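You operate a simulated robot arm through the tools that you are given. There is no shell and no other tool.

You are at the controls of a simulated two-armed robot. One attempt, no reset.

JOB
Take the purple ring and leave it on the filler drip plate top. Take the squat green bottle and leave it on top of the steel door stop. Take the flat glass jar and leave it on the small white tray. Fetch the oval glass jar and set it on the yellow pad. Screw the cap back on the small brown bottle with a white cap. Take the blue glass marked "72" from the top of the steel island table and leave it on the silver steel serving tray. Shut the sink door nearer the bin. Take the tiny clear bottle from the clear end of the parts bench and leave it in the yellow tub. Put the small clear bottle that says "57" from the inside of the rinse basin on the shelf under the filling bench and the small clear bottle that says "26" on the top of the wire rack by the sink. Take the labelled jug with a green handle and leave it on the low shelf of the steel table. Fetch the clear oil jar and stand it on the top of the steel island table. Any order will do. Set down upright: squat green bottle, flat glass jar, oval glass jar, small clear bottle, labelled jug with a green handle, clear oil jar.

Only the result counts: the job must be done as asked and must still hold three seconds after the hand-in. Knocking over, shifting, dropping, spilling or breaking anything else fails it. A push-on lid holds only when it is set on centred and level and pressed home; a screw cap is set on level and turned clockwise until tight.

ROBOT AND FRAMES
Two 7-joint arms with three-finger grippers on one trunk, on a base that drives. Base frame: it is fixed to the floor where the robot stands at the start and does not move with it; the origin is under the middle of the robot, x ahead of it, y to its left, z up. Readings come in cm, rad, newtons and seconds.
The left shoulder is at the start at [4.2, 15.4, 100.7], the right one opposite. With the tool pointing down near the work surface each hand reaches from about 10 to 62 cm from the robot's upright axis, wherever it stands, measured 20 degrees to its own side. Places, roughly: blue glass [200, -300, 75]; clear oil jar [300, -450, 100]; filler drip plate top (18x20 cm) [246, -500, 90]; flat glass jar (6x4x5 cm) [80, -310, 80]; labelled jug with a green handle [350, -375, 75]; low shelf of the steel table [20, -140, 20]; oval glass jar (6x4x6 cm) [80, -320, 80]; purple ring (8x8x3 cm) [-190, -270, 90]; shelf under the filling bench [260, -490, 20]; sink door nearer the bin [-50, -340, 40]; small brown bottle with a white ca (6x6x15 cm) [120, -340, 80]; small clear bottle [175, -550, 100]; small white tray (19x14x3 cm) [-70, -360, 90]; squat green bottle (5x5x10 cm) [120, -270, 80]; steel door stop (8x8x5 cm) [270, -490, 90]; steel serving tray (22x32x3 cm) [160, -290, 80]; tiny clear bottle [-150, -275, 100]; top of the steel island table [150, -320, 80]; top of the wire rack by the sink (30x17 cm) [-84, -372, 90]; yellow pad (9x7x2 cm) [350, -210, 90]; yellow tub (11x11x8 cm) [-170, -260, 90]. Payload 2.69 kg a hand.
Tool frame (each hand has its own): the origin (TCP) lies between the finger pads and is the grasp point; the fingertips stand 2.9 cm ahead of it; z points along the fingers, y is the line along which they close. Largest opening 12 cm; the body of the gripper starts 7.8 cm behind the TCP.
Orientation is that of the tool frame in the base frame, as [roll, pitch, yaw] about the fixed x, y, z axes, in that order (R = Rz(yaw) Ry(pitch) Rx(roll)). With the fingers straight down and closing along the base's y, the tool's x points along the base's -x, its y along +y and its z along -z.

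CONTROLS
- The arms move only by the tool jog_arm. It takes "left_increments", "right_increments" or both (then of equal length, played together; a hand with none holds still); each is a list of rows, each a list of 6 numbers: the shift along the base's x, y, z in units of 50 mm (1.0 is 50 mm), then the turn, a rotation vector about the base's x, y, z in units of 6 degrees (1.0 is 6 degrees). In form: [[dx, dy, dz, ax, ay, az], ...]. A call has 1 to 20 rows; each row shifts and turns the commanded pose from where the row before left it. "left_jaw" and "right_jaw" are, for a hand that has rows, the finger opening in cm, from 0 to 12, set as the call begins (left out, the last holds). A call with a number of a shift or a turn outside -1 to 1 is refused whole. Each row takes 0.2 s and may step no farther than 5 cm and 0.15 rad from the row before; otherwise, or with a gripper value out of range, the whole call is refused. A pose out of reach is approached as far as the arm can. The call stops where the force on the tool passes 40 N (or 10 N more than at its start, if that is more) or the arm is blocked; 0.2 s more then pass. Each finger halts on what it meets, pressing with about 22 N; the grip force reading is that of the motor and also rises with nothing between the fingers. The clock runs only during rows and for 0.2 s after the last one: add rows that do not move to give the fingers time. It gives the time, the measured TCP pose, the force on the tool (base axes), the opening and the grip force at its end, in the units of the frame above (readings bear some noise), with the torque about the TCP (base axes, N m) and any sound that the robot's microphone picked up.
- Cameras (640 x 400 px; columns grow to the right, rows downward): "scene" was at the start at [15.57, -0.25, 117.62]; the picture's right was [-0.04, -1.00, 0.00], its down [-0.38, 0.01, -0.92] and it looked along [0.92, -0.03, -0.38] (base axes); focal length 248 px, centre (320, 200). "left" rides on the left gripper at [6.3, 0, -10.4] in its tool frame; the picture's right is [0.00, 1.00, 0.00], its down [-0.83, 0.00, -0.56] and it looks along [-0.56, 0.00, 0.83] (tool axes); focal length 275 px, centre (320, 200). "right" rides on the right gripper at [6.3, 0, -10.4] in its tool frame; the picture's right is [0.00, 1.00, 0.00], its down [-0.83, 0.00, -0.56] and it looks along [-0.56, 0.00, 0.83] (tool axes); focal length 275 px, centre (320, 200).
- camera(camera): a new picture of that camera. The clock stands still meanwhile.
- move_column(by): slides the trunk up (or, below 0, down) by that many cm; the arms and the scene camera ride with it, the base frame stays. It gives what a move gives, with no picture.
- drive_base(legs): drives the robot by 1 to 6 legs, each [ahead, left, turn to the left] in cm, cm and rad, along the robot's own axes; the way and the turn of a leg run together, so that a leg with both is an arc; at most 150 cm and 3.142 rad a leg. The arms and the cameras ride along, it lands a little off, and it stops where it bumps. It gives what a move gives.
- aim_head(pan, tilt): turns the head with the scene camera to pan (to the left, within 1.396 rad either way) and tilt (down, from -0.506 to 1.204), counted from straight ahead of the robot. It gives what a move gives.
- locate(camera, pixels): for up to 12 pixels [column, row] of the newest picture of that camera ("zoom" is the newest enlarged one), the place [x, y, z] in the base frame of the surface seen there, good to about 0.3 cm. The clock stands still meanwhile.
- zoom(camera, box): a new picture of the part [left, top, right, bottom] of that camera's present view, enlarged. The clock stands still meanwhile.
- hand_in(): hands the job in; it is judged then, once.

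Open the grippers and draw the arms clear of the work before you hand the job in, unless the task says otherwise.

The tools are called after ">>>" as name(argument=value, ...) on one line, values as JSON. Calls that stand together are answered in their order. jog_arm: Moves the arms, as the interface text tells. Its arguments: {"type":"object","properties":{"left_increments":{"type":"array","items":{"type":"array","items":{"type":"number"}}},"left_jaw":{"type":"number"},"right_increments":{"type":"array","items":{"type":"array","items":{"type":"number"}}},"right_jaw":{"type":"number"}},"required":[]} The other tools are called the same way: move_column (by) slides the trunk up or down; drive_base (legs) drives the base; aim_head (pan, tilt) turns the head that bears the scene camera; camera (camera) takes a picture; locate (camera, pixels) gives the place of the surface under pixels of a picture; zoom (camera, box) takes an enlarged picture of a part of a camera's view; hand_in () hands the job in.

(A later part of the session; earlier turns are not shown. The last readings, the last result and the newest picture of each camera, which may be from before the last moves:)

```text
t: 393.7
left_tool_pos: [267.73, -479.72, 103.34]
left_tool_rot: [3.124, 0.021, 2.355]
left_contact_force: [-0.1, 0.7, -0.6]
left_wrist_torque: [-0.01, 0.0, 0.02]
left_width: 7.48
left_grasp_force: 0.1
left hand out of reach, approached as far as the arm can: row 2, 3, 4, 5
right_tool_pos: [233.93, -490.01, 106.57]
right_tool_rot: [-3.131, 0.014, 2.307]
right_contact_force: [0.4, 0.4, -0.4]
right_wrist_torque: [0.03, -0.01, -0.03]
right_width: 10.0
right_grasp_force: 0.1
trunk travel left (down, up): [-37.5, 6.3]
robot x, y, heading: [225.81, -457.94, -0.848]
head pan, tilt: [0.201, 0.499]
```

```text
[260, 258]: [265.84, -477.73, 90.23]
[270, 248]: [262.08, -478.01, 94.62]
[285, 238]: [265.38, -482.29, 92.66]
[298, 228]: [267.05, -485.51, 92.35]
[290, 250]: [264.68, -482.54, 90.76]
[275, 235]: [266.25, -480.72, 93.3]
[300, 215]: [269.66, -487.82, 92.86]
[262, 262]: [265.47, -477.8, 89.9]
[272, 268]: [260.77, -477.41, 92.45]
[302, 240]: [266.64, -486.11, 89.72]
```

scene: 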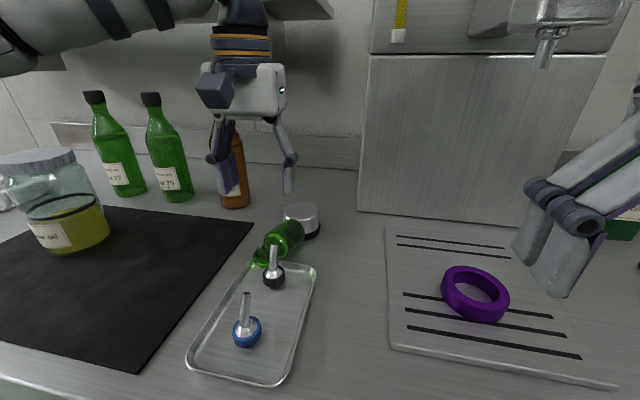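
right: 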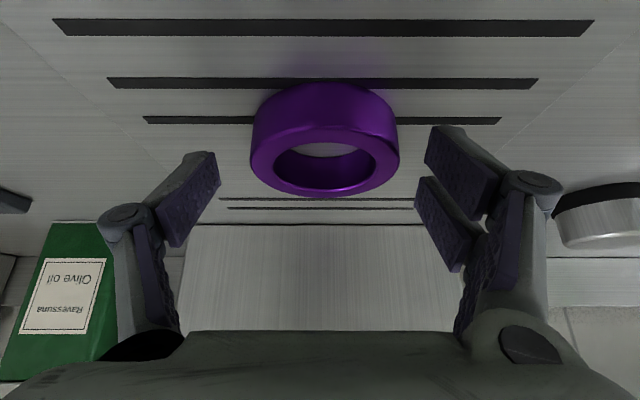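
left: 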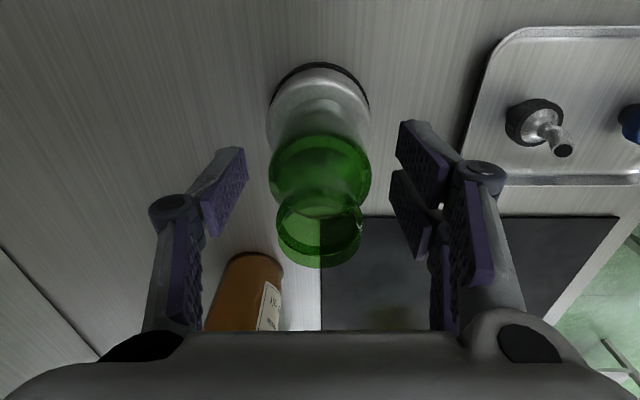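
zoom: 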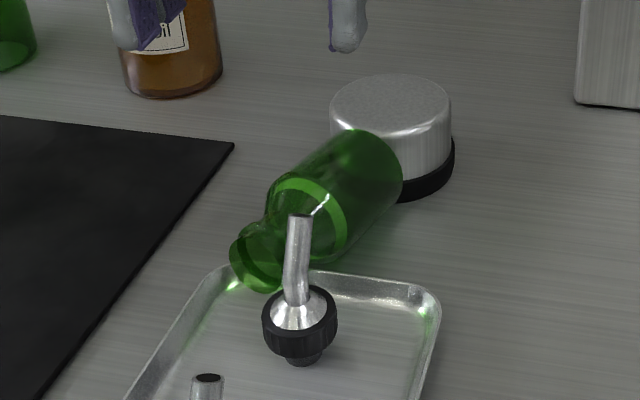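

No puddle is visible; the bottle lies with its neck toward me. I back 3 cm to free the right wrist, then look down with the left camera to plan picking it up.

>>> drive_base(legs=[[-3, 0, 0]])

>>> camera(camera="left")

>>> aim_head(pan=-0.25, tilt=-0.05)

>>> camera(camera="scene")

```text
t: 394.5
left_tool_pos: [265.94, -478.11, 103.04]
left_tool_rot: [3.122, 0.015, 2.356]
left_contact_force: [-1.8, -0.1, -0.6]
left_wrist_torque: [-0.02, -0.02, -0.01]
left_width: 7.48
left_grasp_force: 0.0
right_tool_pos: [231.94, -488.29, 106.36]
right_tool_rot: [-3.134, 0.009, 2.304]
right_contact_force: [0.0, 0.1, -0.2]
right_wrist_torque: [-0.01, -0.03, -0.02]
right_width: 10.0
right_grasp_force: 0.0
trunk travel left (down, up): [-37.5, 6.3]
robot x, y, heading: [223.82, -455.48, -0.848]
head pan, tilt: [0.201, 0.499]
```

```text
taken
```

left: 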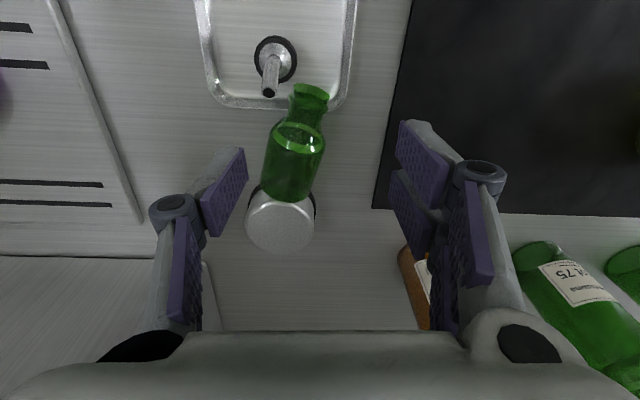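

```text
t: 395.5
left_tool_pos: [265.97, -478.0, 103.05]
left_tool_rot: [3.122, 0.015, 2.355]
left_contact_force: [0.4, 0.6, -0.3]
left_wrist_torque: [-0.03, 0.01, -0.02]
left_width: 7.5
left_grasp_force: 0.0
right_tool_pos: [232.08, -488.35, 106.28]
right_tool_rot: [-3.135, 0.01, 2.306]
right_contact_force: [-0.4, -0.6, -0.7]
right_wrist_torque: [0.02, -0.02, 0.04]
right_width: 10.01
right_grasp_force: 0.1
trunk travel left (down, up): [-37.5, 6.3]
robot x, y, heading: [223.26, -455.25, -0.853]
head pan, tilt: [-0.25, -0.051]
```

```text
taken
```

scene: 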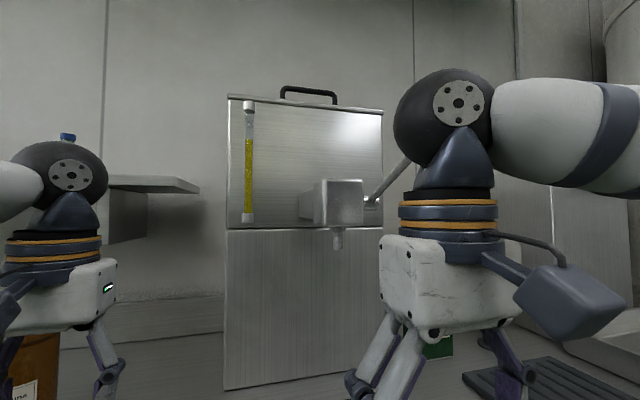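

I locate the lying bottle in the left camera: body centre near (295,160), neck (310,95).

>>> locate(camera="left", pixels=[[295, 160], [268, 150], [322, 155], [290, 190], [300, 125], [309, 95], [296, 92], [327, 97], [275, 180], [313, 185]])

>>> zoom(camera="left", box=[230, 60, 370, 260])

```text
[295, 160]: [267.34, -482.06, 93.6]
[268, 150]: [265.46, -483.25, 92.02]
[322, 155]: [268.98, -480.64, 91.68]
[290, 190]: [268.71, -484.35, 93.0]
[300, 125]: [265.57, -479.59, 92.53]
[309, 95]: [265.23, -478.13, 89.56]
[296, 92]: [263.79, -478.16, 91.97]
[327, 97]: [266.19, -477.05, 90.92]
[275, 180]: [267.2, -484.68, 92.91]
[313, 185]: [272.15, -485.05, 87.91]
```

```text
2.00 times, centred on (300, 160) of left
```

zoom: 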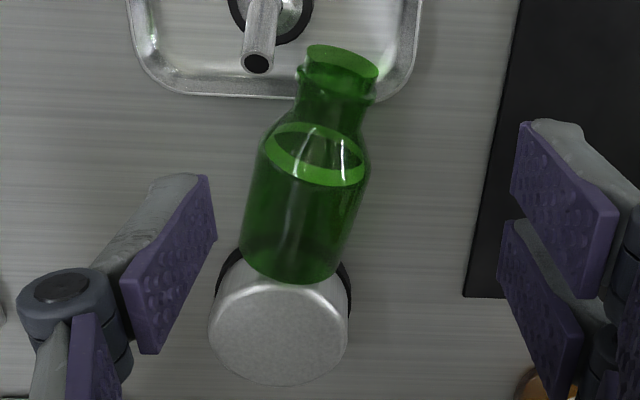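

Lever looks unmoved. I'll grip the lying bottle with the left hand tilted 20°, then turn it upright in the air. First align: yaw -16°, tilt 20°, over the bottle at z 97.

>>> jog_arm(left_increments=[[0, 0, 0, 0, 0, -0.9], [0, 0, 0, 0, 0, -0.9], [0, 0, 0, 0, 0, -0.9], [0.07, -0.22, -0.2, -0.973, -0.533, 0], [0.07, -0.22, -0.2, -0.973, -0.533, 0], [0.06, -0.22, -0.2, -0.973, -0.533, 0], [0, 0, -0.6, 0, 0, 0], [0, 0, 0, 0, 0, 0]], left_jaw=8)

>>> camera(camera="left")

>>> aim_head(pan=0.2, tilt=0.5)

>>> camera(camera="scene")

```text
t: 397.3
left_tool_pos: [266.88, -481.43, 96.97]
left_tool_rot: [3.122, 0.364, 2.072]
left_contact_force: [0.0, -0.4, 0.1]
left_wrist_torque: [0.03, 0.0, 0.0]
left_width: 8.01
left_grasp_force: 0.1
right_tool_pos: [232.0, -488.54, 106.31]
right_tool_rot: [-3.136, 0.009, 2.306]
right_contact_force: [-0.5, 0.5, -0.1]
right_wrist_torque: [0.0, 0.0, 0.0]
right_width: 9.99
right_grasp_force: 0.0
trunk travel left (down, up): [-37.5, 6.3]
robot x, y, heading: [224.12, -455.2, -0.849]
head pan, tilt: [-0.25, -0.051]
```

```text
taken
```

left: 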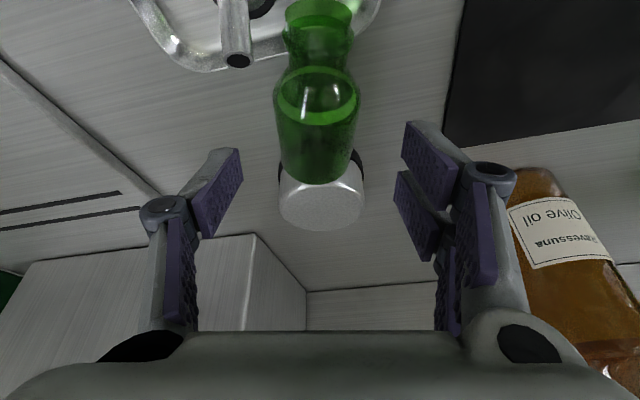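

```text
t: 398.2
left_tool_pos: [266.9, -481.45, 97.06]
left_tool_rot: [3.122, 0.363, 2.073]
left_contact_force: [-1.0, -0.3, 0.1]
left_wrist_torque: [0.0, 0.01, -0.01]
left_width: 8.01
left_grasp_force: 0.0
right_tool_pos: [232.1, -488.35, 106.42]
right_tool_rot: [-3.134, 0.009, 2.307]
right_contact_force: [0.2, 0.5, -0.4]
right_wrist_torque: [0.02, -0.04, 0.01]
right_width: 9.98
right_grasp_force: 0.1
trunk travel left (down, up): [-37.5, 6.3]
robot x, y, heading: [223.63, -455.46, -0.85]
head pan, tilt: [0.201, 0.499]
```

```text
taken
```

scene: 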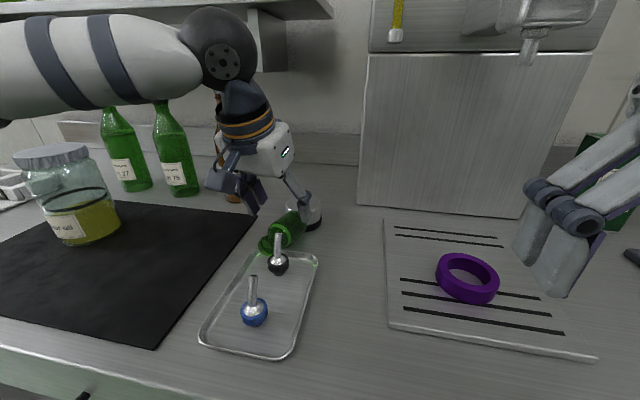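

The bottle lies lengthwise between the fingers. I descend to z 91.9 and close.

>>> jog_arm(left_increments=[[0.02, 0.02, -0.5, 0, 0, 0], [0, 0, -0.4, 0, 0, 0], [0, 0, -0.11, 0, 0, 0], [0, 0, 0, 0, 0, 0]])

>>> camera(camera="left")

```text
t: 399.2
left_tool_pos: [267.01, -481.34, 91.92]
left_tool_rot: [3.122, 0.362, 2.072]
left_contact_force: [0.1, -0.6, 0.5]
left_wrist_torque: [0.04, 0.03, 0.01]
left_width: 7.97
left_grasp_force: 0.1
right_tool_pos: [232.04, -488.37, 106.29]
right_tool_rot: [-3.135, 0.01, 2.305]
right_contact_force: [0.0, -0.3, 0.8]
right_wrist_torque: [-0.01, 0.03, 0.01]
right_width: 9.99
right_grasp_force: 0.1
trunk travel left (down, up): [-37.5, 6.3]
robot x, y, heading: [223.41, -455.5, -0.851]
head pan, tilt: [0.201, 0.499]
```

```text
taken
```

left: 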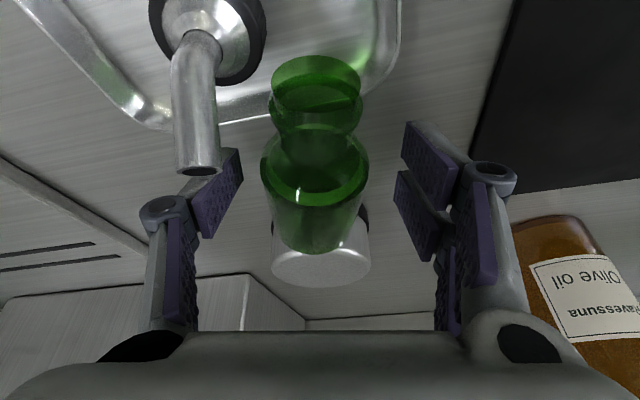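

Clear of the nozzle by 5 cm. I close on the bottle.

>>> jog_arm(left_increments=[[0, 0, 0, 0, 0, 0], [0, 0, 0, 0, 0, 0], [0, 0, 0, 0, 0, 0]], left_jaw=3.5)

>>> camera(camera="left")

```text
t: 400.0
left_tool_pos: [267.04, -481.25, 91.99]
left_tool_rot: [3.122, 0.362, 2.073]
left_contact_force: [-0.1, -0.7, 0.7]
left_wrist_torque: [-0.04, 0.05, 0.0]
left_width: 4.86
left_grasp_force: 22.5
right_tool_pos: [231.98, -488.36, 106.2]
right_tool_rot: [-3.135, 0.008, 2.306]
right_contact_force: [-0.4, -0.5, -0.2]
right_wrist_torque: [0.01, 0.0, 0.0]
right_width: 10.0
right_grasp_force: 0.0
trunk travel left (down, up): [-37.5, 6.3]
robot x, y, heading: [223.67, -455.37, -0.852]
head pan, tilt: [0.201, 0.499]
```

```text
taken
```

left: 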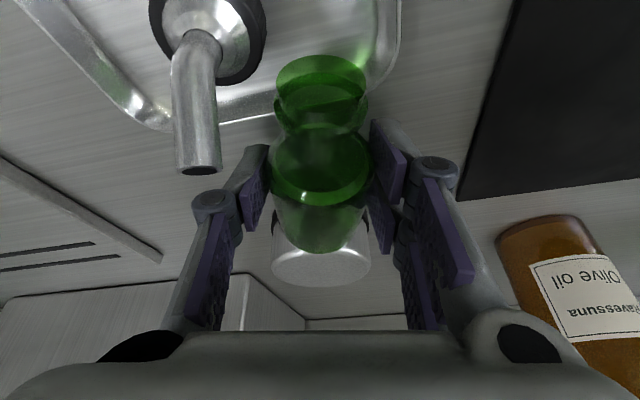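

Gripped (4.9 cm). I lift it clear, slightly back, to z 105.

>>> jog_arm(left_increments=[[0, 0, 0.2, 0, 0, 0], [0, 0, 0.5, 0, 0, 0], [-0.1, 0.12, 0.8, 0, 0, 0], [-0.1, 0.12, 0.8, 0, 0, 0], [0, 0, 0.3, 0, 0, 0], [0, 0, 0, 0, 0, 0]])

>>> camera(camera="left")

>>> camera(camera="scene")

```text
t: 401.4
left_tool_pos: [266.07, -480.01, 105.06]
left_tool_rot: [3.123, 0.364, 2.074]
left_contact_force: [0.2, -0.1, -1.1]
left_wrist_torque: [0.02, 0.0, -0.01]
left_width: 4.83
left_grasp_force: 22.1
right_tool_pos: [232.04, -488.39, 106.17]
right_tool_rot: [-3.135, 0.007, 2.305]
right_contact_force: [0.7, -0.2, -0.4]
right_wrist_torque: [0.03, -0.04, 0.0]
right_width: 9.97
right_grasp_force: 0.1
trunk travel left (down, up): [-37.5, 6.3]
robot x, y, heading: [223.98, -455.43, -0.851]
head pan, tilt: [0.201, 0.499]
```

```text
taken
```

left: 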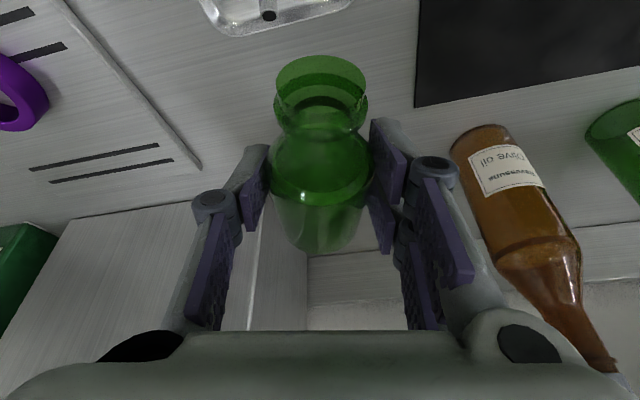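

```text
taken
```

scene: 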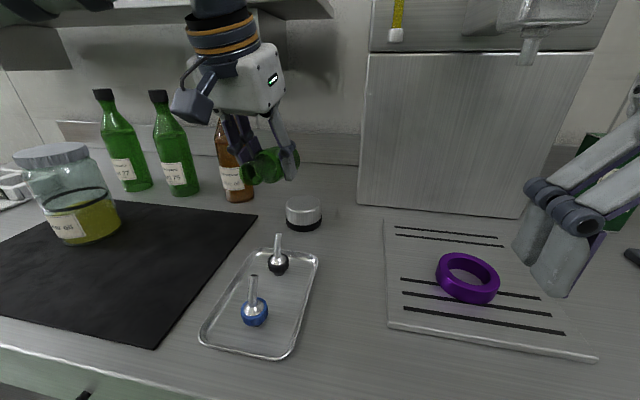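

Lifted, no puddle below. Now I start turning it upright: 48° of the 180° turn about the back-up axis, then check.

>>> jog_arm(left_increments=[[0, 0, 0.05, -0.452, 0.826, 0.943], [0, 0, 0.05, -0.452, 0.826, 0.943], [0, 0, 0.05, -0.452, 0.826, 0.943], [0, 0, 0.05, -0.452, 0.826, 0.943], [0, 0, 0.05, -0.452, 0.826, 0.943], [0, 0, 0.05, -0.452, 0.826, 0.943], [0, 0, 0, 0, 0, 0]])

>>> camera(camera="scene")

```text
t: 403.0
left_tool_pos: [266.09, -480.1, 106.61]
left_tool_rot: [-2.601, 0.14, 2.826]
left_contact_force: [0.3, 1.3, -1.4]
left_wrist_torque: [0.03, 0.04, 0.01]
left_width: 4.81
left_grasp_force: 22.1
right_tool_pos: [232.03, -488.39, 106.25]
right_tool_rot: [-3.134, 0.007, 2.306]
right_contact_force: [-0.8, 0.2, -0.5]
right_wrist_torque: [-0.01, 0.0, -0.02]
right_width: 9.99
right_grasp_force: 0.0
trunk travel left (down, up): [-37.5, 6.3]
robot x, y, heading: [223.4, -454.96, -0.851]
head pan, tilt: [0.201, 0.499]
```

```text
taken
```

scene: 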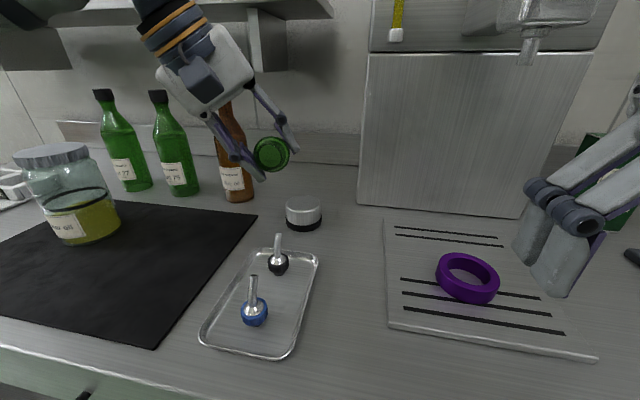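

Rotating as planned (mouth now toward me). I continue another 64°.

>>> jog_arm(left_increments=[[0, 0, 0, -0.452, 0.826, 0.943], [0, 0, 0, -0.452, 0.826, 0.943], [0, 0, 0, -0.452, 0.826, 0.943], [0, 0, 0, -0.452, 0.826, 0.943], [0, 0, 0, -0.452, 0.826, 0.943], [0, 0, 0, -0.452, 0.826, 0.943], [0, 0, 0, -0.452, 0.826, 0.943], [0, 0, 0, -0.452, 0.826, 0.943], [0, 0, 0, 0, 0, 0]])

>>> camera(camera="scene")

```text
t: 405.0
left_tool_pos: [266.07, -480.14, 106.64]
left_tool_rot: [-2.279, -0.562, -2.696]
left_contact_force: [-1.0, 0.5, -1.4]
left_wrist_torque: [0.02, 0.0, 0.0]
left_width: 4.85
left_grasp_force: 22.1
right_tool_pos: [232.14, -488.35, 106.28]
right_tool_rot: [-3.135, 0.01, 2.305]
right_contact_force: [-0.7, -0.8, -0.7]
right_wrist_torque: [0.04, 0.02, -0.01]
right_width: 9.98
right_grasp_force: 0.0
trunk travel left (down, up): [-37.5, 6.3]
robot x, y, heading: [223.97, -455.44, -0.85]
head pan, tilt: [0.201, 0.499]
```

```text
taken
```

scene: 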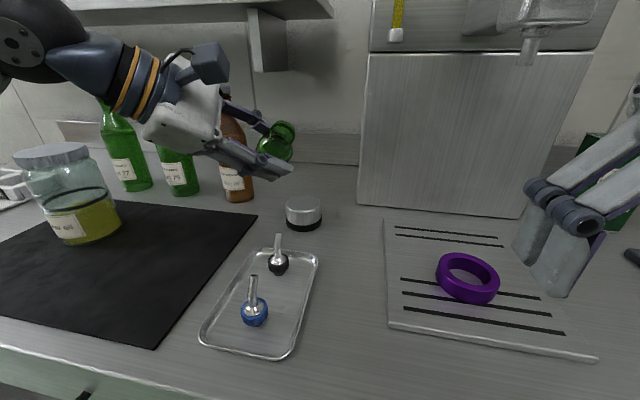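

Works well. I complete the remaining 68°.

>>> jog_arm(left_increments=[[0, 0, 0, -0.452, 0.826, 0.943], [0, 0, 0, -0.452, 0.826, 0.943], [0, 0, 0, -0.452, 0.826, 0.943], [0, 0, 0, -0.452, 0.826, 0.943], [0, 0, 0, -0.452, 0.826, 0.943], [0, 0, 0, -0.452, 0.826, 0.943], [0, 0, 0, -0.452, 0.826, 0.943], [0, 0, 0, -0.452, 0.826, 0.943], [0, 0, 0, -0.226, 0.413, 0.471], [0, 0, 0, 0, 0, 0]])

>>> camera(camera="scene")

>>> camera(camera="left")

```text
t: 407.2
left_tool_pos: [266.16, -480.07, 106.52]
left_tool_rot: [3.116, -1.206, -1.064]
left_contact_force: [0.7, -0.1, -0.8]
left_wrist_torque: [0.01, 0.0, 0.03]
left_width: 4.84
left_grasp_force: 21.8
right_tool_pos: [232.1, -488.33, 106.3]
right_tool_rot: [-3.133, 0.009, 2.306]
right_contact_force: [-0.7, 0.5, 0.0]
right_wrist_torque: [-0.03, -0.01, -0.03]
right_width: 9.99
right_grasp_force: 0.0
trunk travel left (down, up): [-37.5, 6.3]
robot x, y, heading: [223.67, -455.41, -0.853]
head pan, tilt: [0.201, 0.499]
```

```text
taken
```

scene: 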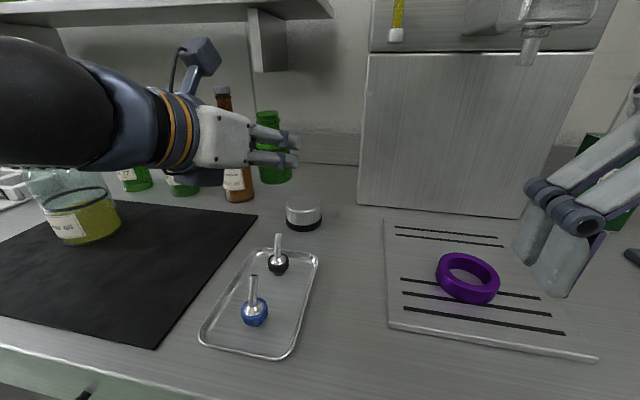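

```text
taken
```

left: 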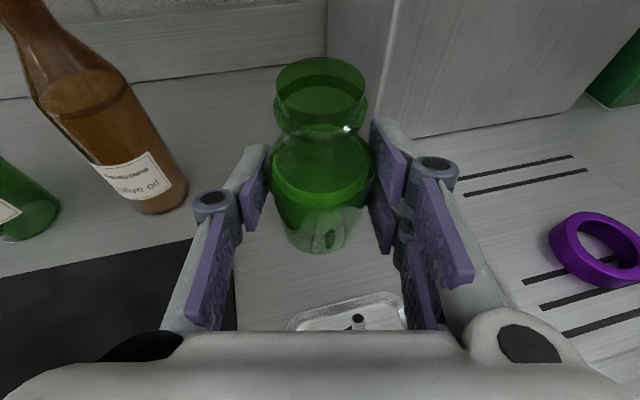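

The bottle is upright in the hand (computed axis vertical). I zoom to measure its bottom and position.

>>> zoom(camera="scene", box=[220, 90, 340, 240])

>>> locate(camera="scene", pixels=[[275, 181], [275, 175], [266, 175], [290, 172], [268, 112], [275, 128], [260, 170], [303, 205]])

```text
2.67 times, centred on (280, 165) of scene
```

zoom: 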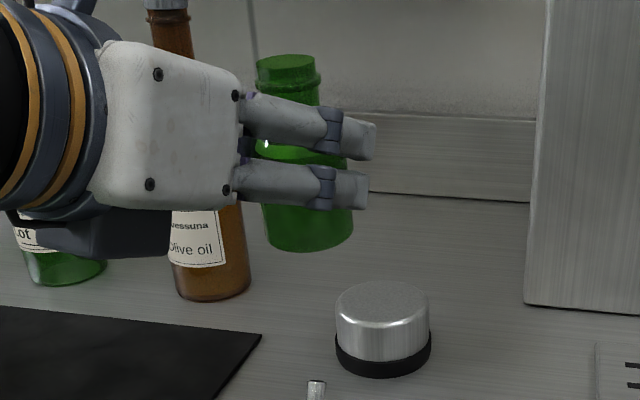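

```text
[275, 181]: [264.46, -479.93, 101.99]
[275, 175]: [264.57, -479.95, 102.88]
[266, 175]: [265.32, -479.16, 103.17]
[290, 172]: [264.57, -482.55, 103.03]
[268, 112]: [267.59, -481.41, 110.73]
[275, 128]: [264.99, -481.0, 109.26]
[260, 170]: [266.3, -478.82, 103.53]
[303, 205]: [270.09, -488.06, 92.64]
```

Bottle bottom is at z ~101.7, its axis near (266.8,-481.1). I move it over the stop (271.2,-489.0) and lower to about 1.5 cm above.

>>> jog_arm(left_increments=[[0.22, -0.39, 0, 0, 0, 0], [0.22, -0.39, 0, 0, 0, 0], [0.22, -0.39, 0, 0, 0, 0], [0.22, -0.39, 0, 0, 0, 0], [0, 0, -0.5, 0, 0, 0], [0, 0, -0.5, 0, 0, 0], [0, 0, -0.5, 0, 0, 0], [0, 0, 0, 0, 0, 0]])

>>> zoom(camera="scene", box=[230, 120, 370, 260])

>>> camera(camera="left")

```text
t: 409.0
left_tool_pos: [270.46, -487.91, 99.0]
left_tool_rot: [3.116, -1.207, -1.065]
left_contact_force: [1.0, 0.3, 0.5]
left_wrist_torque: [0.04, -0.02, 0.0]
left_width: 4.83
left_grasp_force: 22.0
right_tool_pos: [232.13, -488.38, 106.27]
right_tool_rot: [-3.136, 0.008, 2.306]
right_contact_force: [1.1, -0.4, 0.4]
right_wrist_torque: [-0.02, -0.01, -0.02]
right_width: 10.01
right_grasp_force: 0.0
trunk travel left (down, up): [-37.5, 6.3]
robot x, y, heading: [223.57, -455.18, -0.854]
head pan, tilt: [0.201, 0.499]
```

```text
2.86 times, centred on (300, 190) of scene
```

zoom: 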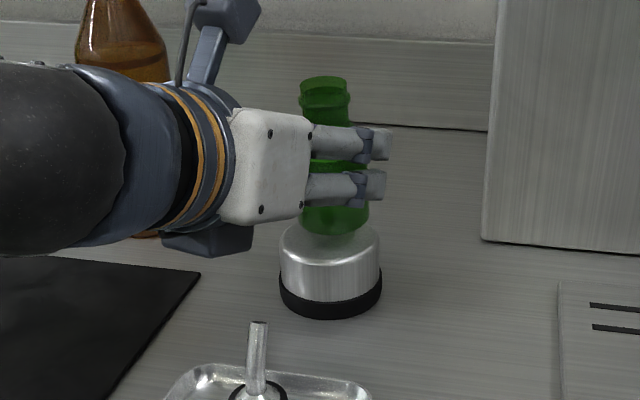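

```text
taken
```

left: 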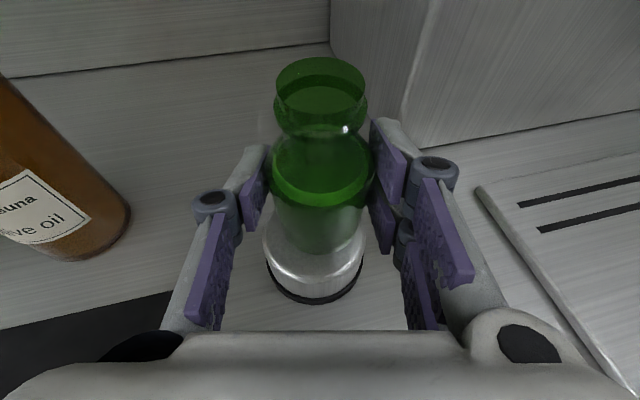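

Aligned over the stop. I lower in small steps to contact.

>>> jog_arm(left_increments=[[0, 0, -0.12, 0, 0, 0], [0, 0, -0.08, 0, 0, 0], [0, 0, -0.04, 0, 0, 0], [0, 0, 0, 0, 0, 0]])

```text
t: 410.0
left_tool_pos: [270.49, -487.93, 97.83]
left_tool_rot: [3.117, -1.207, -1.065]
left_contact_force: [0.5, 0.4, 3.0]
left_wrist_torque: [0.05, -0.03, -0.02]
left_width: 4.85
left_grasp_force: 22.5
right_tool_pos: [232.14, -488.44, 106.25]
right_tool_rot: [-3.136, 0.009, 2.305]
right_contact_force: [-0.5, 0.2, 0.4]
right_wrist_torque: [0.02, 0.02, 0.0]
right_width: 9.99
right_grasp_force: 0.1
trunk travel left (down, up): [-37.5, 6.3]
robot x, y, heading: [223.65, -455.95, -0.85]
head pan, tilt: [0.201, 0.499]
```

First contact (3 N). I lower 0.5-1 mm more and check that it stands straight.

>>> jog_arm(left_increments=[[0, 0, -0.02, 0, 0, 0], [0, 0, 0, 0, 0, 0]])

>>> zoom(camera="scene", box=[270, 130, 350, 240])

>>> zoom(camera="left", box=[220, 30, 420, 320])

```text
t: 410.6
left_tool_pos: [270.5, -487.76, 97.92]
left_tool_rot: [3.118, -1.212, -1.068]
left_contact_force: [2.1, 1.4, 12.3]
left_wrist_torque: [0.17, -0.05, -0.03]
left_width: 4.86
left_grasp_force: 22.0
right_tool_pos: [231.97, -488.28, 106.43]
right_tool_rot: [-3.134, 0.01, 2.306]
right_contact_force: [0.2, -0.7, 0.2]
right_wrist_torque: [0.03, -0.02, 0.03]
right_width: 9.99
right_grasp_force: 0.0
trunk travel left (down, up): [-37.5, 6.3]
robot x, y, heading: [224.05, -455.17, -0.852]
head pan, tilt: [0.201, 0.499]
```

```text
3.64 times, centred on (310, 185) of scene
```

zoom: 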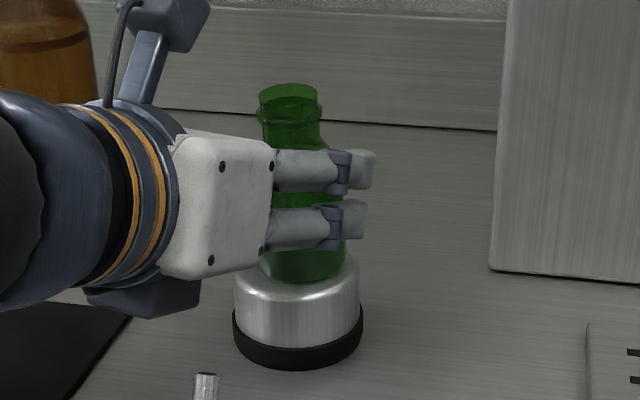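

```text
1.38 times, centred on (320, 175) of left
```

zoom: 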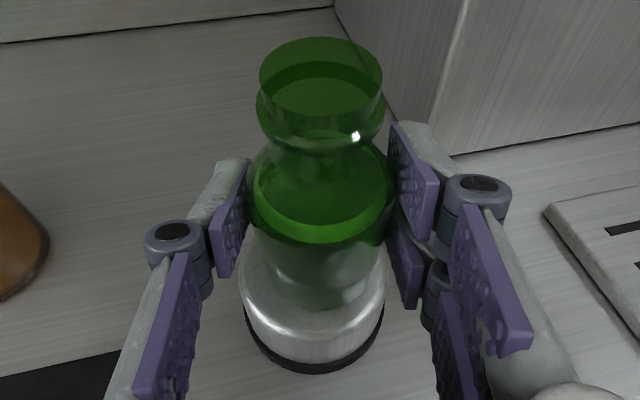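

It sits on the stop. I open the jaws and retreat straight back along the tool axis.

>>> jog_arm(left_increments=[[0, 0, 0, 0, 0, 0], [0, 0, 0, 0, 0, 0], [0, 0, 0, 0, 0, 0]], left_jaw=9)

>>> zoom(camera="scene", box=[270, 130, 350, 240])

```text
t: 411.4
left_tool_pos: [270.59, -487.9, 97.67]
left_tool_rot: [3.117, -1.207, -1.067]
left_contact_force: [-0.1, 0.3, 0.0]
left_wrist_torque: [-0.02, 0.02, -0.01]
left_width: 8.98
left_grasp_force: 0.0
right_tool_pos: [232.06, -488.4, 106.22]
right_tool_rot: [-3.137, 0.007, 2.305]
right_contact_force: [-0.5, 0.4, 0.1]
right_wrist_torque: [0.0, 0.01, 0.03]
right_width: 10.01
right_grasp_force: 0.1
trunk travel left (down, up): [-37.5, 6.3]
robot x, y, heading: [223.65, -455.47, -0.854]
head pan, tilt: [0.201, 0.499]
```

```text
3.64 times, centred on (310, 185) of scene
```

zoom: 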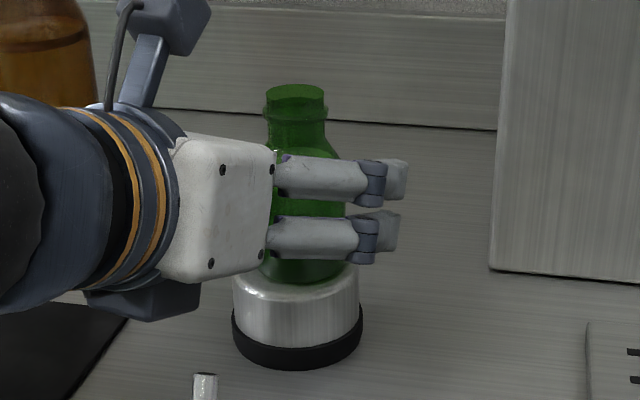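

The bottle stands freely on the stop. I retreat 6 cm along the tool axis with the arm, in small rows.

>>> jog_arm(left_increments=[[-0.172, 0.332, 0.143, 0, 0, 0], [-0.172, 0.332, 0.143, 0, 0, 0], [-0.172, 0.332, 0.143, 0, 0, 0], [0, 0, 0, 0, 0, 0]])

>>> camera(camera="left")

>>> camera(camera="scene")

```text
t: 412.4
left_tool_pos: [267.8, -482.79, 99.82]
left_tool_rot: [3.117, -1.207, -1.066]
left_contact_force: [0.2, 0.2, -0.9]
left_wrist_torque: [0.0, -0.01, 0.01]
left_width: 9.0
left_grasp_force: 0.1
right_tool_pos: [232.12, -488.46, 106.3]
right_tool_rot: [-3.135, 0.008, 2.306]
right_contact_force: [0.0, 0.2, 0.1]
right_wrist_torque: [0.02, -0.05, -0.03]
right_width: 10.0
right_grasp_force: 0.0
trunk travel left (down, up): [-37.5, 6.3]
robot x, y, heading: [223.63, -455.43, -0.848]
head pan, tilt: [0.201, 0.499]
```

```text
taken
```

left: 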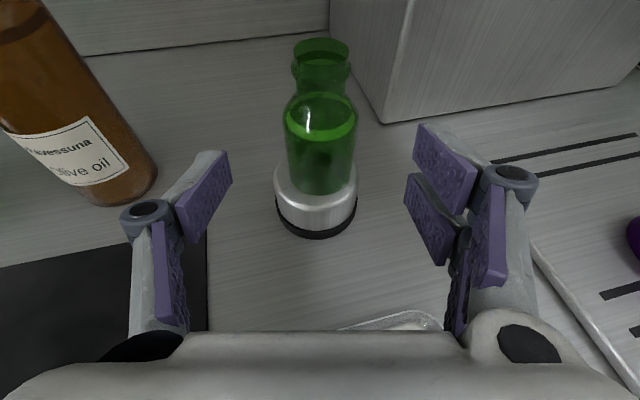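

```text
taken
```

scene: 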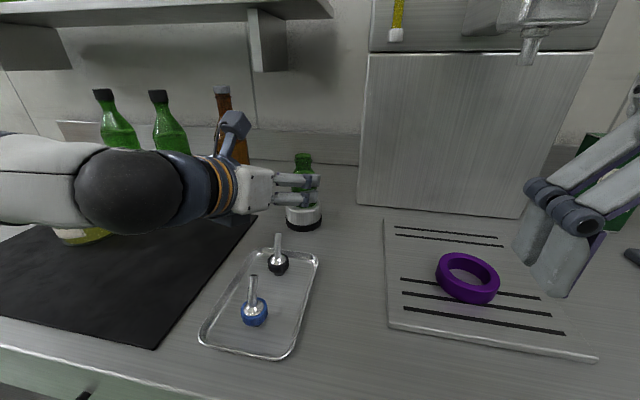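

The green bottle stands upright on the stop. I back the base 20 cm and then rotate the left hand back to normal.

>>> drive_base(legs=[[-20, 0, 0]])

>>> jog_arm(left_increments=[[0, 0, 0.1, 0.452, -0.826, -0.943], [0, 0, 0.1, 0.452, -0.826, -0.943], [0, 0, 0.1, 0.452, -0.826, -0.943], [0, 0, 0.1, 0.452, -0.826, -0.943], [0, 0, 0.1, 0.452, -0.826, -0.943], [0, 0, 0.1, 0.452, -0.826, -0.943], [0, 0, 0.1, 0.452, -0.826, -0.943], [0, 0, 0.1, 0.452, -0.826, -0.943], [0, 0, 0.1, 0.452, -0.826, -0.943], [0, 0, 0.1, 0.452, -0.826, -0.943], [0, 0, 0.1, 0.452, -0.826, -0.943], [0, 0, 0.1, 0.452, -0.826, -0.943]])

>>> camera(camera="scene")

```text
t: 414.0
left_tool_pos: [254.83, -467.85, 99.82]
left_tool_rot: [3.118, -1.208, -1.062]
left_contact_force: [0.5, 0.8, -0.6]
left_wrist_torque: [0.01, -0.01, 0.0]
left_width: 8.98
left_grasp_force: 0.0
right_tool_pos: [219.06, -473.44, 106.33]
right_tool_rot: [-3.134, 0.01, 2.309]
right_contact_force: [-0.3, 0.9, -0.6]
right_wrist_torque: [0.0, 0.0, -0.01]
right_width: 10.01
right_grasp_force: 0.0
trunk travel left (down, up): [-37.5, 6.3]
robot x, y, heading: [210.52, -440.17, -0.85]
head pan, tilt: [0.201, 0.499]
```

```text
t: 416.6
left_tool_pos: [254.75, -467.78, 105.91]
left_tool_rot: [-2.356, -0.226, -3.017]
left_contact_force: [-0.6, -0.2, -0.3]
left_wrist_torque: [-0.05, 0.02, -0.03]
left_width: 9.0
left_grasp_force: 0.0
right_tool_pos: [219.05, -473.48, 106.25]
right_tool_rot: [-3.136, 0.007, 2.309]
right_contact_force: [0.4, 0.1, 0.0]
right_wrist_torque: [-0.01, 0.01, 0.0]
right_width: 10.0
right_grasp_force: 0.1
trunk travel left (down, up): [-37.5, 6.3]
robot x, y, heading: [210.68, -440.25, -0.846]
head pan, tilt: [0.201, 0.499]
```

```text
taken
```

scene: 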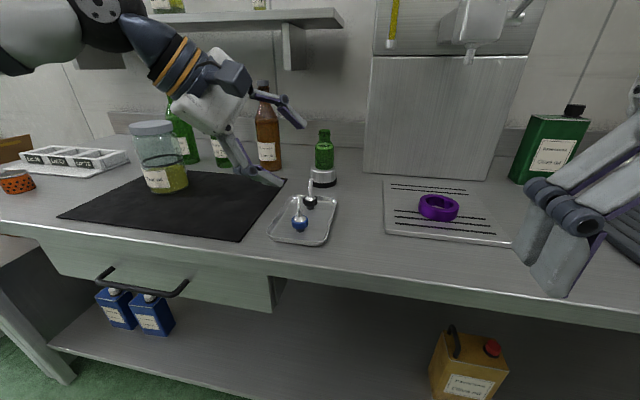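

The bottle stands on the stop, ring on the plate. I complete the unwinding of the left hand to its home attitude.

>>> jog_arm(left_increments=[[0, 0, 0, 0.452, -0.826, -0.943], [0, 0, 0, 0.452, -0.826, -0.943], [0, 0, 0, 0.452, -0.826, -0.943], [0, 0, 0, 0.452, -0.826, -0.943], [0, 0, 0, 0.452, -0.826, -0.943], [0, 0, 0, 0.452, -0.826, -0.943], [0, 0, 0, 0.452, -0.826, -0.943], [0, 0, 0, 0.452, -0.826, -0.943], [0, 0, 0, 0.452, -0.826, -0.943], [0, 0, 0, 0.452, -0.826, -0.943], [0, 0, 0, 0.226, -0.413, -0.471], [-0.1, 0.1, 0, 0.98, 0.54, 0], [-0.1, 0.1, 0, 0.98, 0.54, 0], [-0.1, 0.1, 0, 0.98, 0.54, 0], [0, 0, 0, 0.05, 0.03, 1], [0, 0, 0, 0, 0, 1], [0, 0, 0, 0, 0, 0]])

>>> camera(camera="scene")

```text
t: 420.2
left_tool_pos: [253.3, -466.46, 105.77]
left_tool_rot: [3.127, 0.005, 2.285]
left_contact_force: [0.2, 0.5, 0.1]
left_wrist_torque: [0.03, -0.03, 0.01]
left_width: 8.99
left_grasp_force: 0.0
right_tool_pos: [219.09, -473.38, 106.24]
right_tool_rot: [-3.135, 0.008, 2.309]
right_contact_force: [-0.2, 0.1, 0.8]
right_wrist_torque: [-0.02, -0.02, -0.02]
right_width: 10.01
right_grasp_force: 0.1
trunk travel left (down, up): [-37.5, 6.3]
robot x, y, heading: [209.99, -440.25, -0.848]
head pan, tilt: [0.201, 0.499]
```

```text
taken
```

scene: 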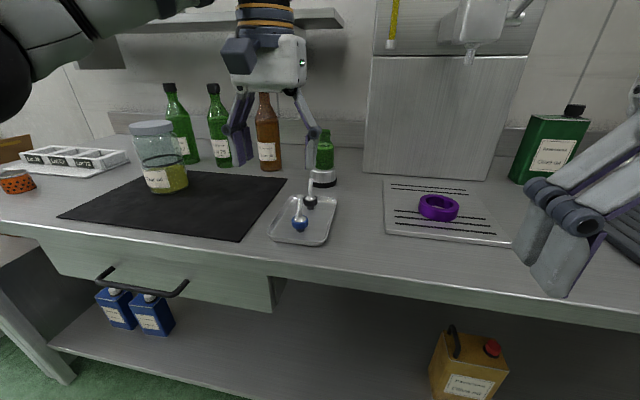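

Both placed well. Next the rinse basin: I slide right 85 cm to face it.

>>> drive_base(legs=[[0, -80, 0]])

>>> aim_head(pan=0.0, tilt=0.45)

>>> camera(camera="scene")

```text
t: 426.7
left_tool_pos: [193.72, -518.95, 105.94]
left_tool_rot: [3.125, 0.006, 2.281]
left_contact_force: [0.6, 0.4, 0.0]
left_wrist_torque: [0.01, 0.02, 0.01]
left_width: 9.01
left_grasp_force: 0.1
right_tool_pos: [159.46, -525.96, 106.31]
right_tool_rot: [-3.135, 0.008, 2.305]
right_contact_force: [0.2, -0.1, 0.6]
right_wrist_torque: [0.03, 0.0, 0.05]
right_width: 10.01
right_grasp_force: 0.2
trunk travel left (down, up): [-37.5, 6.3]
robot x, y, heading: [151.12, -492.99, -0.855]
head pan, tilt: [0.201, 0.499]
```

```text
t: 427.4
left_tool_pos: [193.78, -518.92, 105.82]
left_tool_rot: [3.125, 0.006, 2.281]
left_contact_force: [0.1, 0.1, -0.4]
left_wrist_torque: [0.01, 0.01, 0.0]
left_width: 9.0
left_grasp_force: 0.1
right_tool_pos: [159.4, -525.96, 106.3]
right_tool_rot: [-3.134, 0.009, 2.306]
right_contact_force: [1.0, -0.9, -0.6]
right_wrist_torque: [0.03, 0.02, -0.02]
right_width: 9.97
right_grasp_force: 0.0
trunk travel left (down, up): [-37.5, 6.3]
robot x, y, heading: [151.07, -492.98, -0.851]
head pan, tilt: [0.0, 0.45]
```

```text
taken
```

scene: 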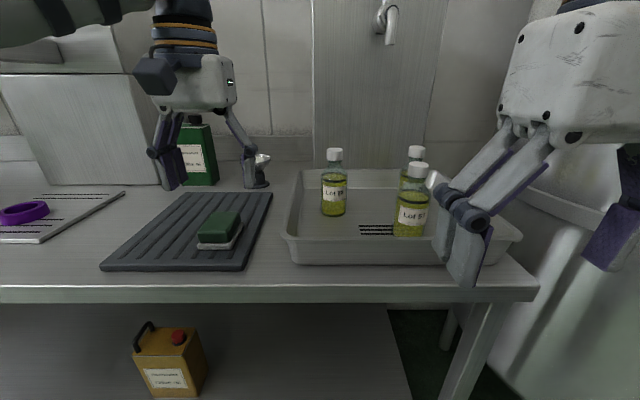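

I zoom on the basin to read the labels.

>>> zoom(camera="scene", box=[280, 130, 480, 270])

>>> locate(camera="scene", pixels=[[333, 200], [333, 152], [410, 220], [417, 165], [415, 152], [432, 178], [285, 240], [300, 175], [375, 230], [540, 290], [350, 262], [430, 262]])

```text
2.86 times, centred on (380, 200) of scene
```

zoom: 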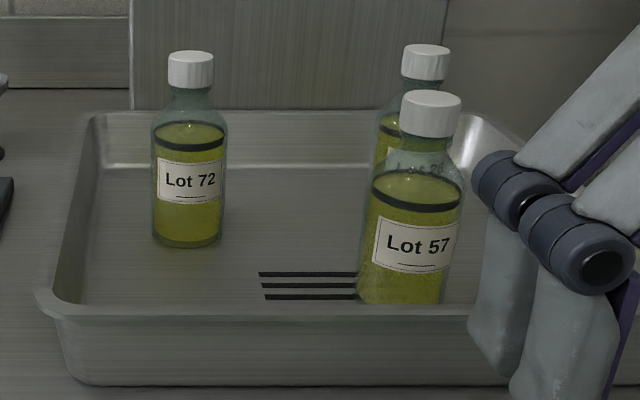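

```text
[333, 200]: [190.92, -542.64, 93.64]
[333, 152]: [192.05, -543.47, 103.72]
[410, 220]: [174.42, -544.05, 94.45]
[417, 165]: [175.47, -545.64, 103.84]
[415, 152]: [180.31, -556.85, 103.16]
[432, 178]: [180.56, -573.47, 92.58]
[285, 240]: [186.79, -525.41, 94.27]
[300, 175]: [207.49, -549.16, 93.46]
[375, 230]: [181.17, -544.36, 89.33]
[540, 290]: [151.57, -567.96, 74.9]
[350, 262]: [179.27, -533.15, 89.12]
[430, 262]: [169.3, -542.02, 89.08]
```

"Lot 57" is at the front (410,205), "Lot 72" left, the third behind is probably 26. I drive 16 cm closer and look with the right camera.

>>> drive_base(legs=[[16, 0, 0]])

>>> camera(camera="right")

>>> aim_head(pan=-0.3, tilt=0.6)

>>> camera(camera="scene")

```text
t: 428.9
left_tool_pos: [204.27, -530.77, 105.84]
left_tool_rot: [3.126, 0.005, 2.283]
left_contact_force: [0.7, 0.3, 0.2]
left_wrist_torque: [0.02, 0.03, 0.0]
left_width: 9.0
left_grasp_force: 0.1
right_tool_pos: [169.93, -537.92, 106.18]
right_tool_rot: [-3.134, 0.007, 2.308]
right_contact_force: [0.5, -0.2, -0.6]
right_wrist_torque: [0.02, 0.02, 0.02]
right_width: 10.0
right_grasp_force: 0.0
trunk travel left (down, up): [-37.5, 6.3]
robot x, y, heading: [161.5, -504.67, -0.851]
head pan, tilt: [0.0, 0.45]
```

```text
taken
```

right: 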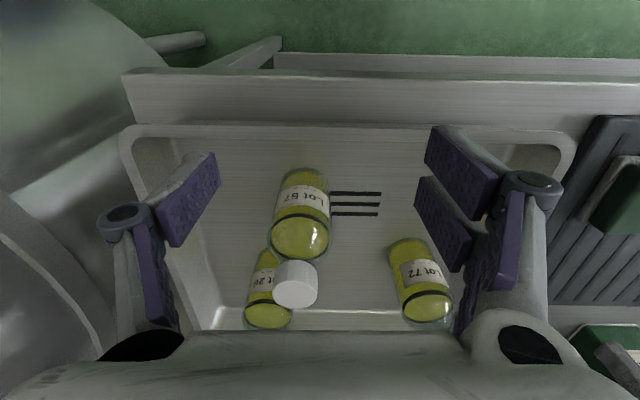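

```text
t: 429.7
left_tool_pos: [204.14, -530.72, 105.81]
left_tool_rot: [3.127, 0.007, 2.283]
left_contact_force: [-0.1, 0.3, 0.0]
left_wrist_torque: [0.02, 0.01, -0.01]
left_width: 8.99
left_grasp_force: 0.1
right_tool_pos: [170.02, -537.81, 106.28]
right_tool_rot: [-3.134, 0.009, 2.307]
right_contact_force: [-0.1, 0.3, -0.9]
right_wrist_torque: [0.01, -0.01, 0.02]
right_width: 9.99
right_grasp_force: 0.1
trunk travel left (down, up): [-37.5, 6.3]
robot x, y, heading: [161.37, -504.73, -0.848]
head pan, tilt: [-0.3, 0.6]
```

```text
taken
```

scene: 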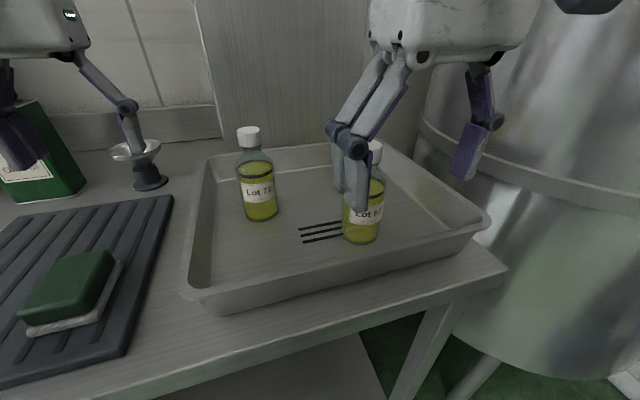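

"Lot 57" and behind it "Lot 26" are readable in the right camera. I locate 57's cap and raise the hand first.

>>> locate(camera="right", pixels=[[296, 275], [275, 282], [317, 282], [296, 262], [296, 300], [300, 240], [272, 205], [330, 205], [266, 320]])

>>> jog_arm(right_increments=[[0, 0, 0.7, 0, 0, 0], [0, 0, 0.7, 0, 0, 0], [0, 0, 0, 0, 0, 0]], right_jaw=8)

>>> camera(camera="right")

```text
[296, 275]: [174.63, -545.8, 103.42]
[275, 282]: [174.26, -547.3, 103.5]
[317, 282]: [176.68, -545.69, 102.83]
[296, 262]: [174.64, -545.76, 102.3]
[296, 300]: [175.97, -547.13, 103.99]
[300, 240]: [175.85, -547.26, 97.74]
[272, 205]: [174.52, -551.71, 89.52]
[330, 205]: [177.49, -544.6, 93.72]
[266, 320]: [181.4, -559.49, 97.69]
```

```text
t: 430.5
left_tool_pos: [204.09, -530.74, 105.9]
left_tool_rot: [3.126, 0.005, 2.282]
left_contact_force: [-0.1, -0.1, 0.5]
left_wrist_torque: [0.0, 0.04, -0.03]
left_width: 9.0
left_grasp_force: 0.0
right_tool_pos: [169.79, -537.81, 113.32]
right_tool_rot: [-3.135, 0.008, 2.307]
right_contact_force: [-0.3, -0.3, -0.3]
right_wrist_torque: [0.01, -0.02, 0.0]
right_width: 8.0
right_grasp_force: 0.1
trunk travel left (down, up): [-37.5, 6.3]
robot x, y, heading: [161.61, -504.92, -0.847]
head pan, tilt: [-0.3, 0.6]
```

```text
taken
```

right: 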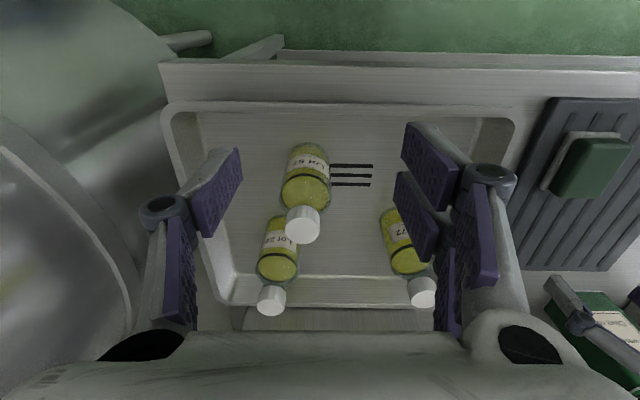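

Cap centre (175.4,-546.5). I move above it.

>>> jog_arm(right_increments=[[0.373, -0.58, 0, 0, 0, 0], [0.373, -0.58, 0, 0, 0, 0], [0.373, -0.58, 0, 0, 0, 0], [0, 0, 0, 0, 0, 0]])

>>> camera(camera="right")

```text
t: 431.5
left_tool_pos: [204.1, -530.68, 105.75]
left_tool_rot: [3.125, 0.006, 2.282]
left_contact_force: [0.0, -0.5, 0.0]
left_wrist_torque: [0.0, 0.04, -0.03]
left_width: 9.01
left_grasp_force: 0.1
right_tool_pos: [175.45, -546.5, 113.19]
right_tool_rot: [-3.134, 0.008, 2.306]
right_contact_force: [0.1, 0.4, -0.1]
right_wrist_torque: [-0.01, 0.01, 0.01]
right_width: 7.97
right_grasp_force: 0.2
trunk travel left (down, up): [-37.5, 6.3]
robot x, y, heading: [161.4, -505.12, -0.849]
head pan, tilt: [-0.3, 0.6]
```

```text
taken
```

right: 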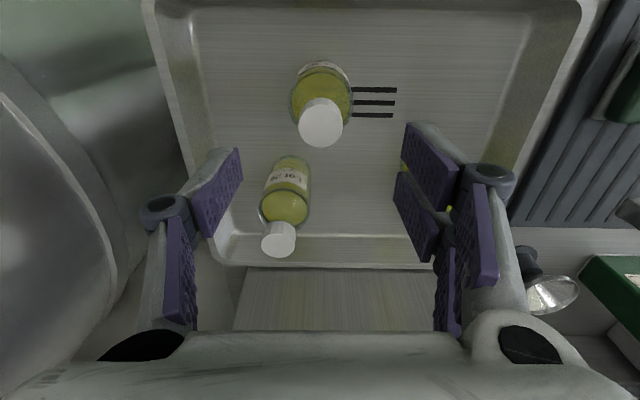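

On axis. I descend to z 97.5 and close.

>>> jog_arm(right_increments=[[0, 0, -1, 0, 0, 0], [0, 0, -1, 0, 0, 0], [0, 0, -1, 0, 0, 0], [0, 0, -0.12, 0, 0, 0], [0, 0, 0, 0, 0, 0]])

>>> jog_arm(right_increments=[[0, 0, 0, 0, 0, 0], [0, 0, 0, 0, 0, 0], [0, 0, 0, 0, 0, 0]], right_jaw=2.5)

>>> camera(camera="right")

```text
t: 432.7
left_tool_pos: [204.07, -530.66, 105.74]
left_tool_rot: [3.126, 0.004, 2.283]
left_contact_force: [0.5, -0.1, -0.4]
left_wrist_torque: [-0.02, -0.02, 0.0]
left_width: 9.02
left_grasp_force: 0.1
right_tool_pos: [175.5, -546.44, 97.69]
right_tool_rot: [-3.133, 0.009, 2.308]
right_contact_force: [0.0, 0.6, -0.5]
right_wrist_torque: [-0.01, 0.01, -0.02]
right_width: 8.0
right_grasp_force: 0.0
trunk travel left (down, up): [-37.5, 6.3]
robot x, y, heading: [161.39, -505.02, -0.848]
head pan, tilt: [-0.3, 0.6]
```

```text
t: 433.5
left_tool_pos: [204.14, -530.65, 105.84]
left_tool_rot: [3.128, 0.006, 2.284]
left_contact_force: [0.5, 0.1, 0.3]
left_wrist_torque: [0.0, -0.03, -0.04]
left_width: 9.01
left_grasp_force: 0.2
right_tool_pos: [175.41, -546.39, 97.74]
right_tool_rot: [-3.136, 0.009, 2.307]
right_contact_force: [1.2, -1.0, 2.0]
right_wrist_torque: [0.03, -0.1, 0.05]
right_width: 5.92
right_grasp_force: 21.7
trunk travel left (down, up): [-37.5, 6.3]
robot x, y, heading: [161.59, -504.95, -0.851]
head pan, tilt: [-0.3, 0.6]
```

```text
taken
```

right: 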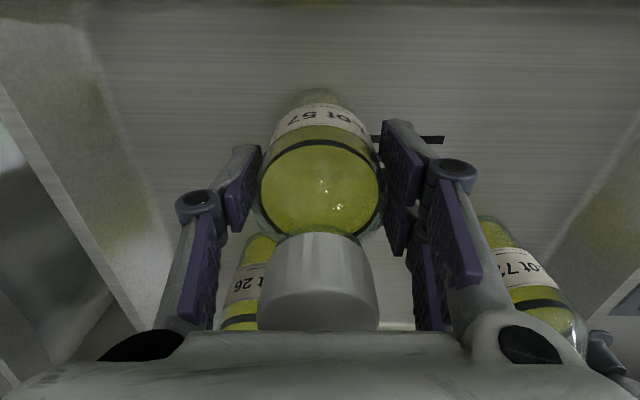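

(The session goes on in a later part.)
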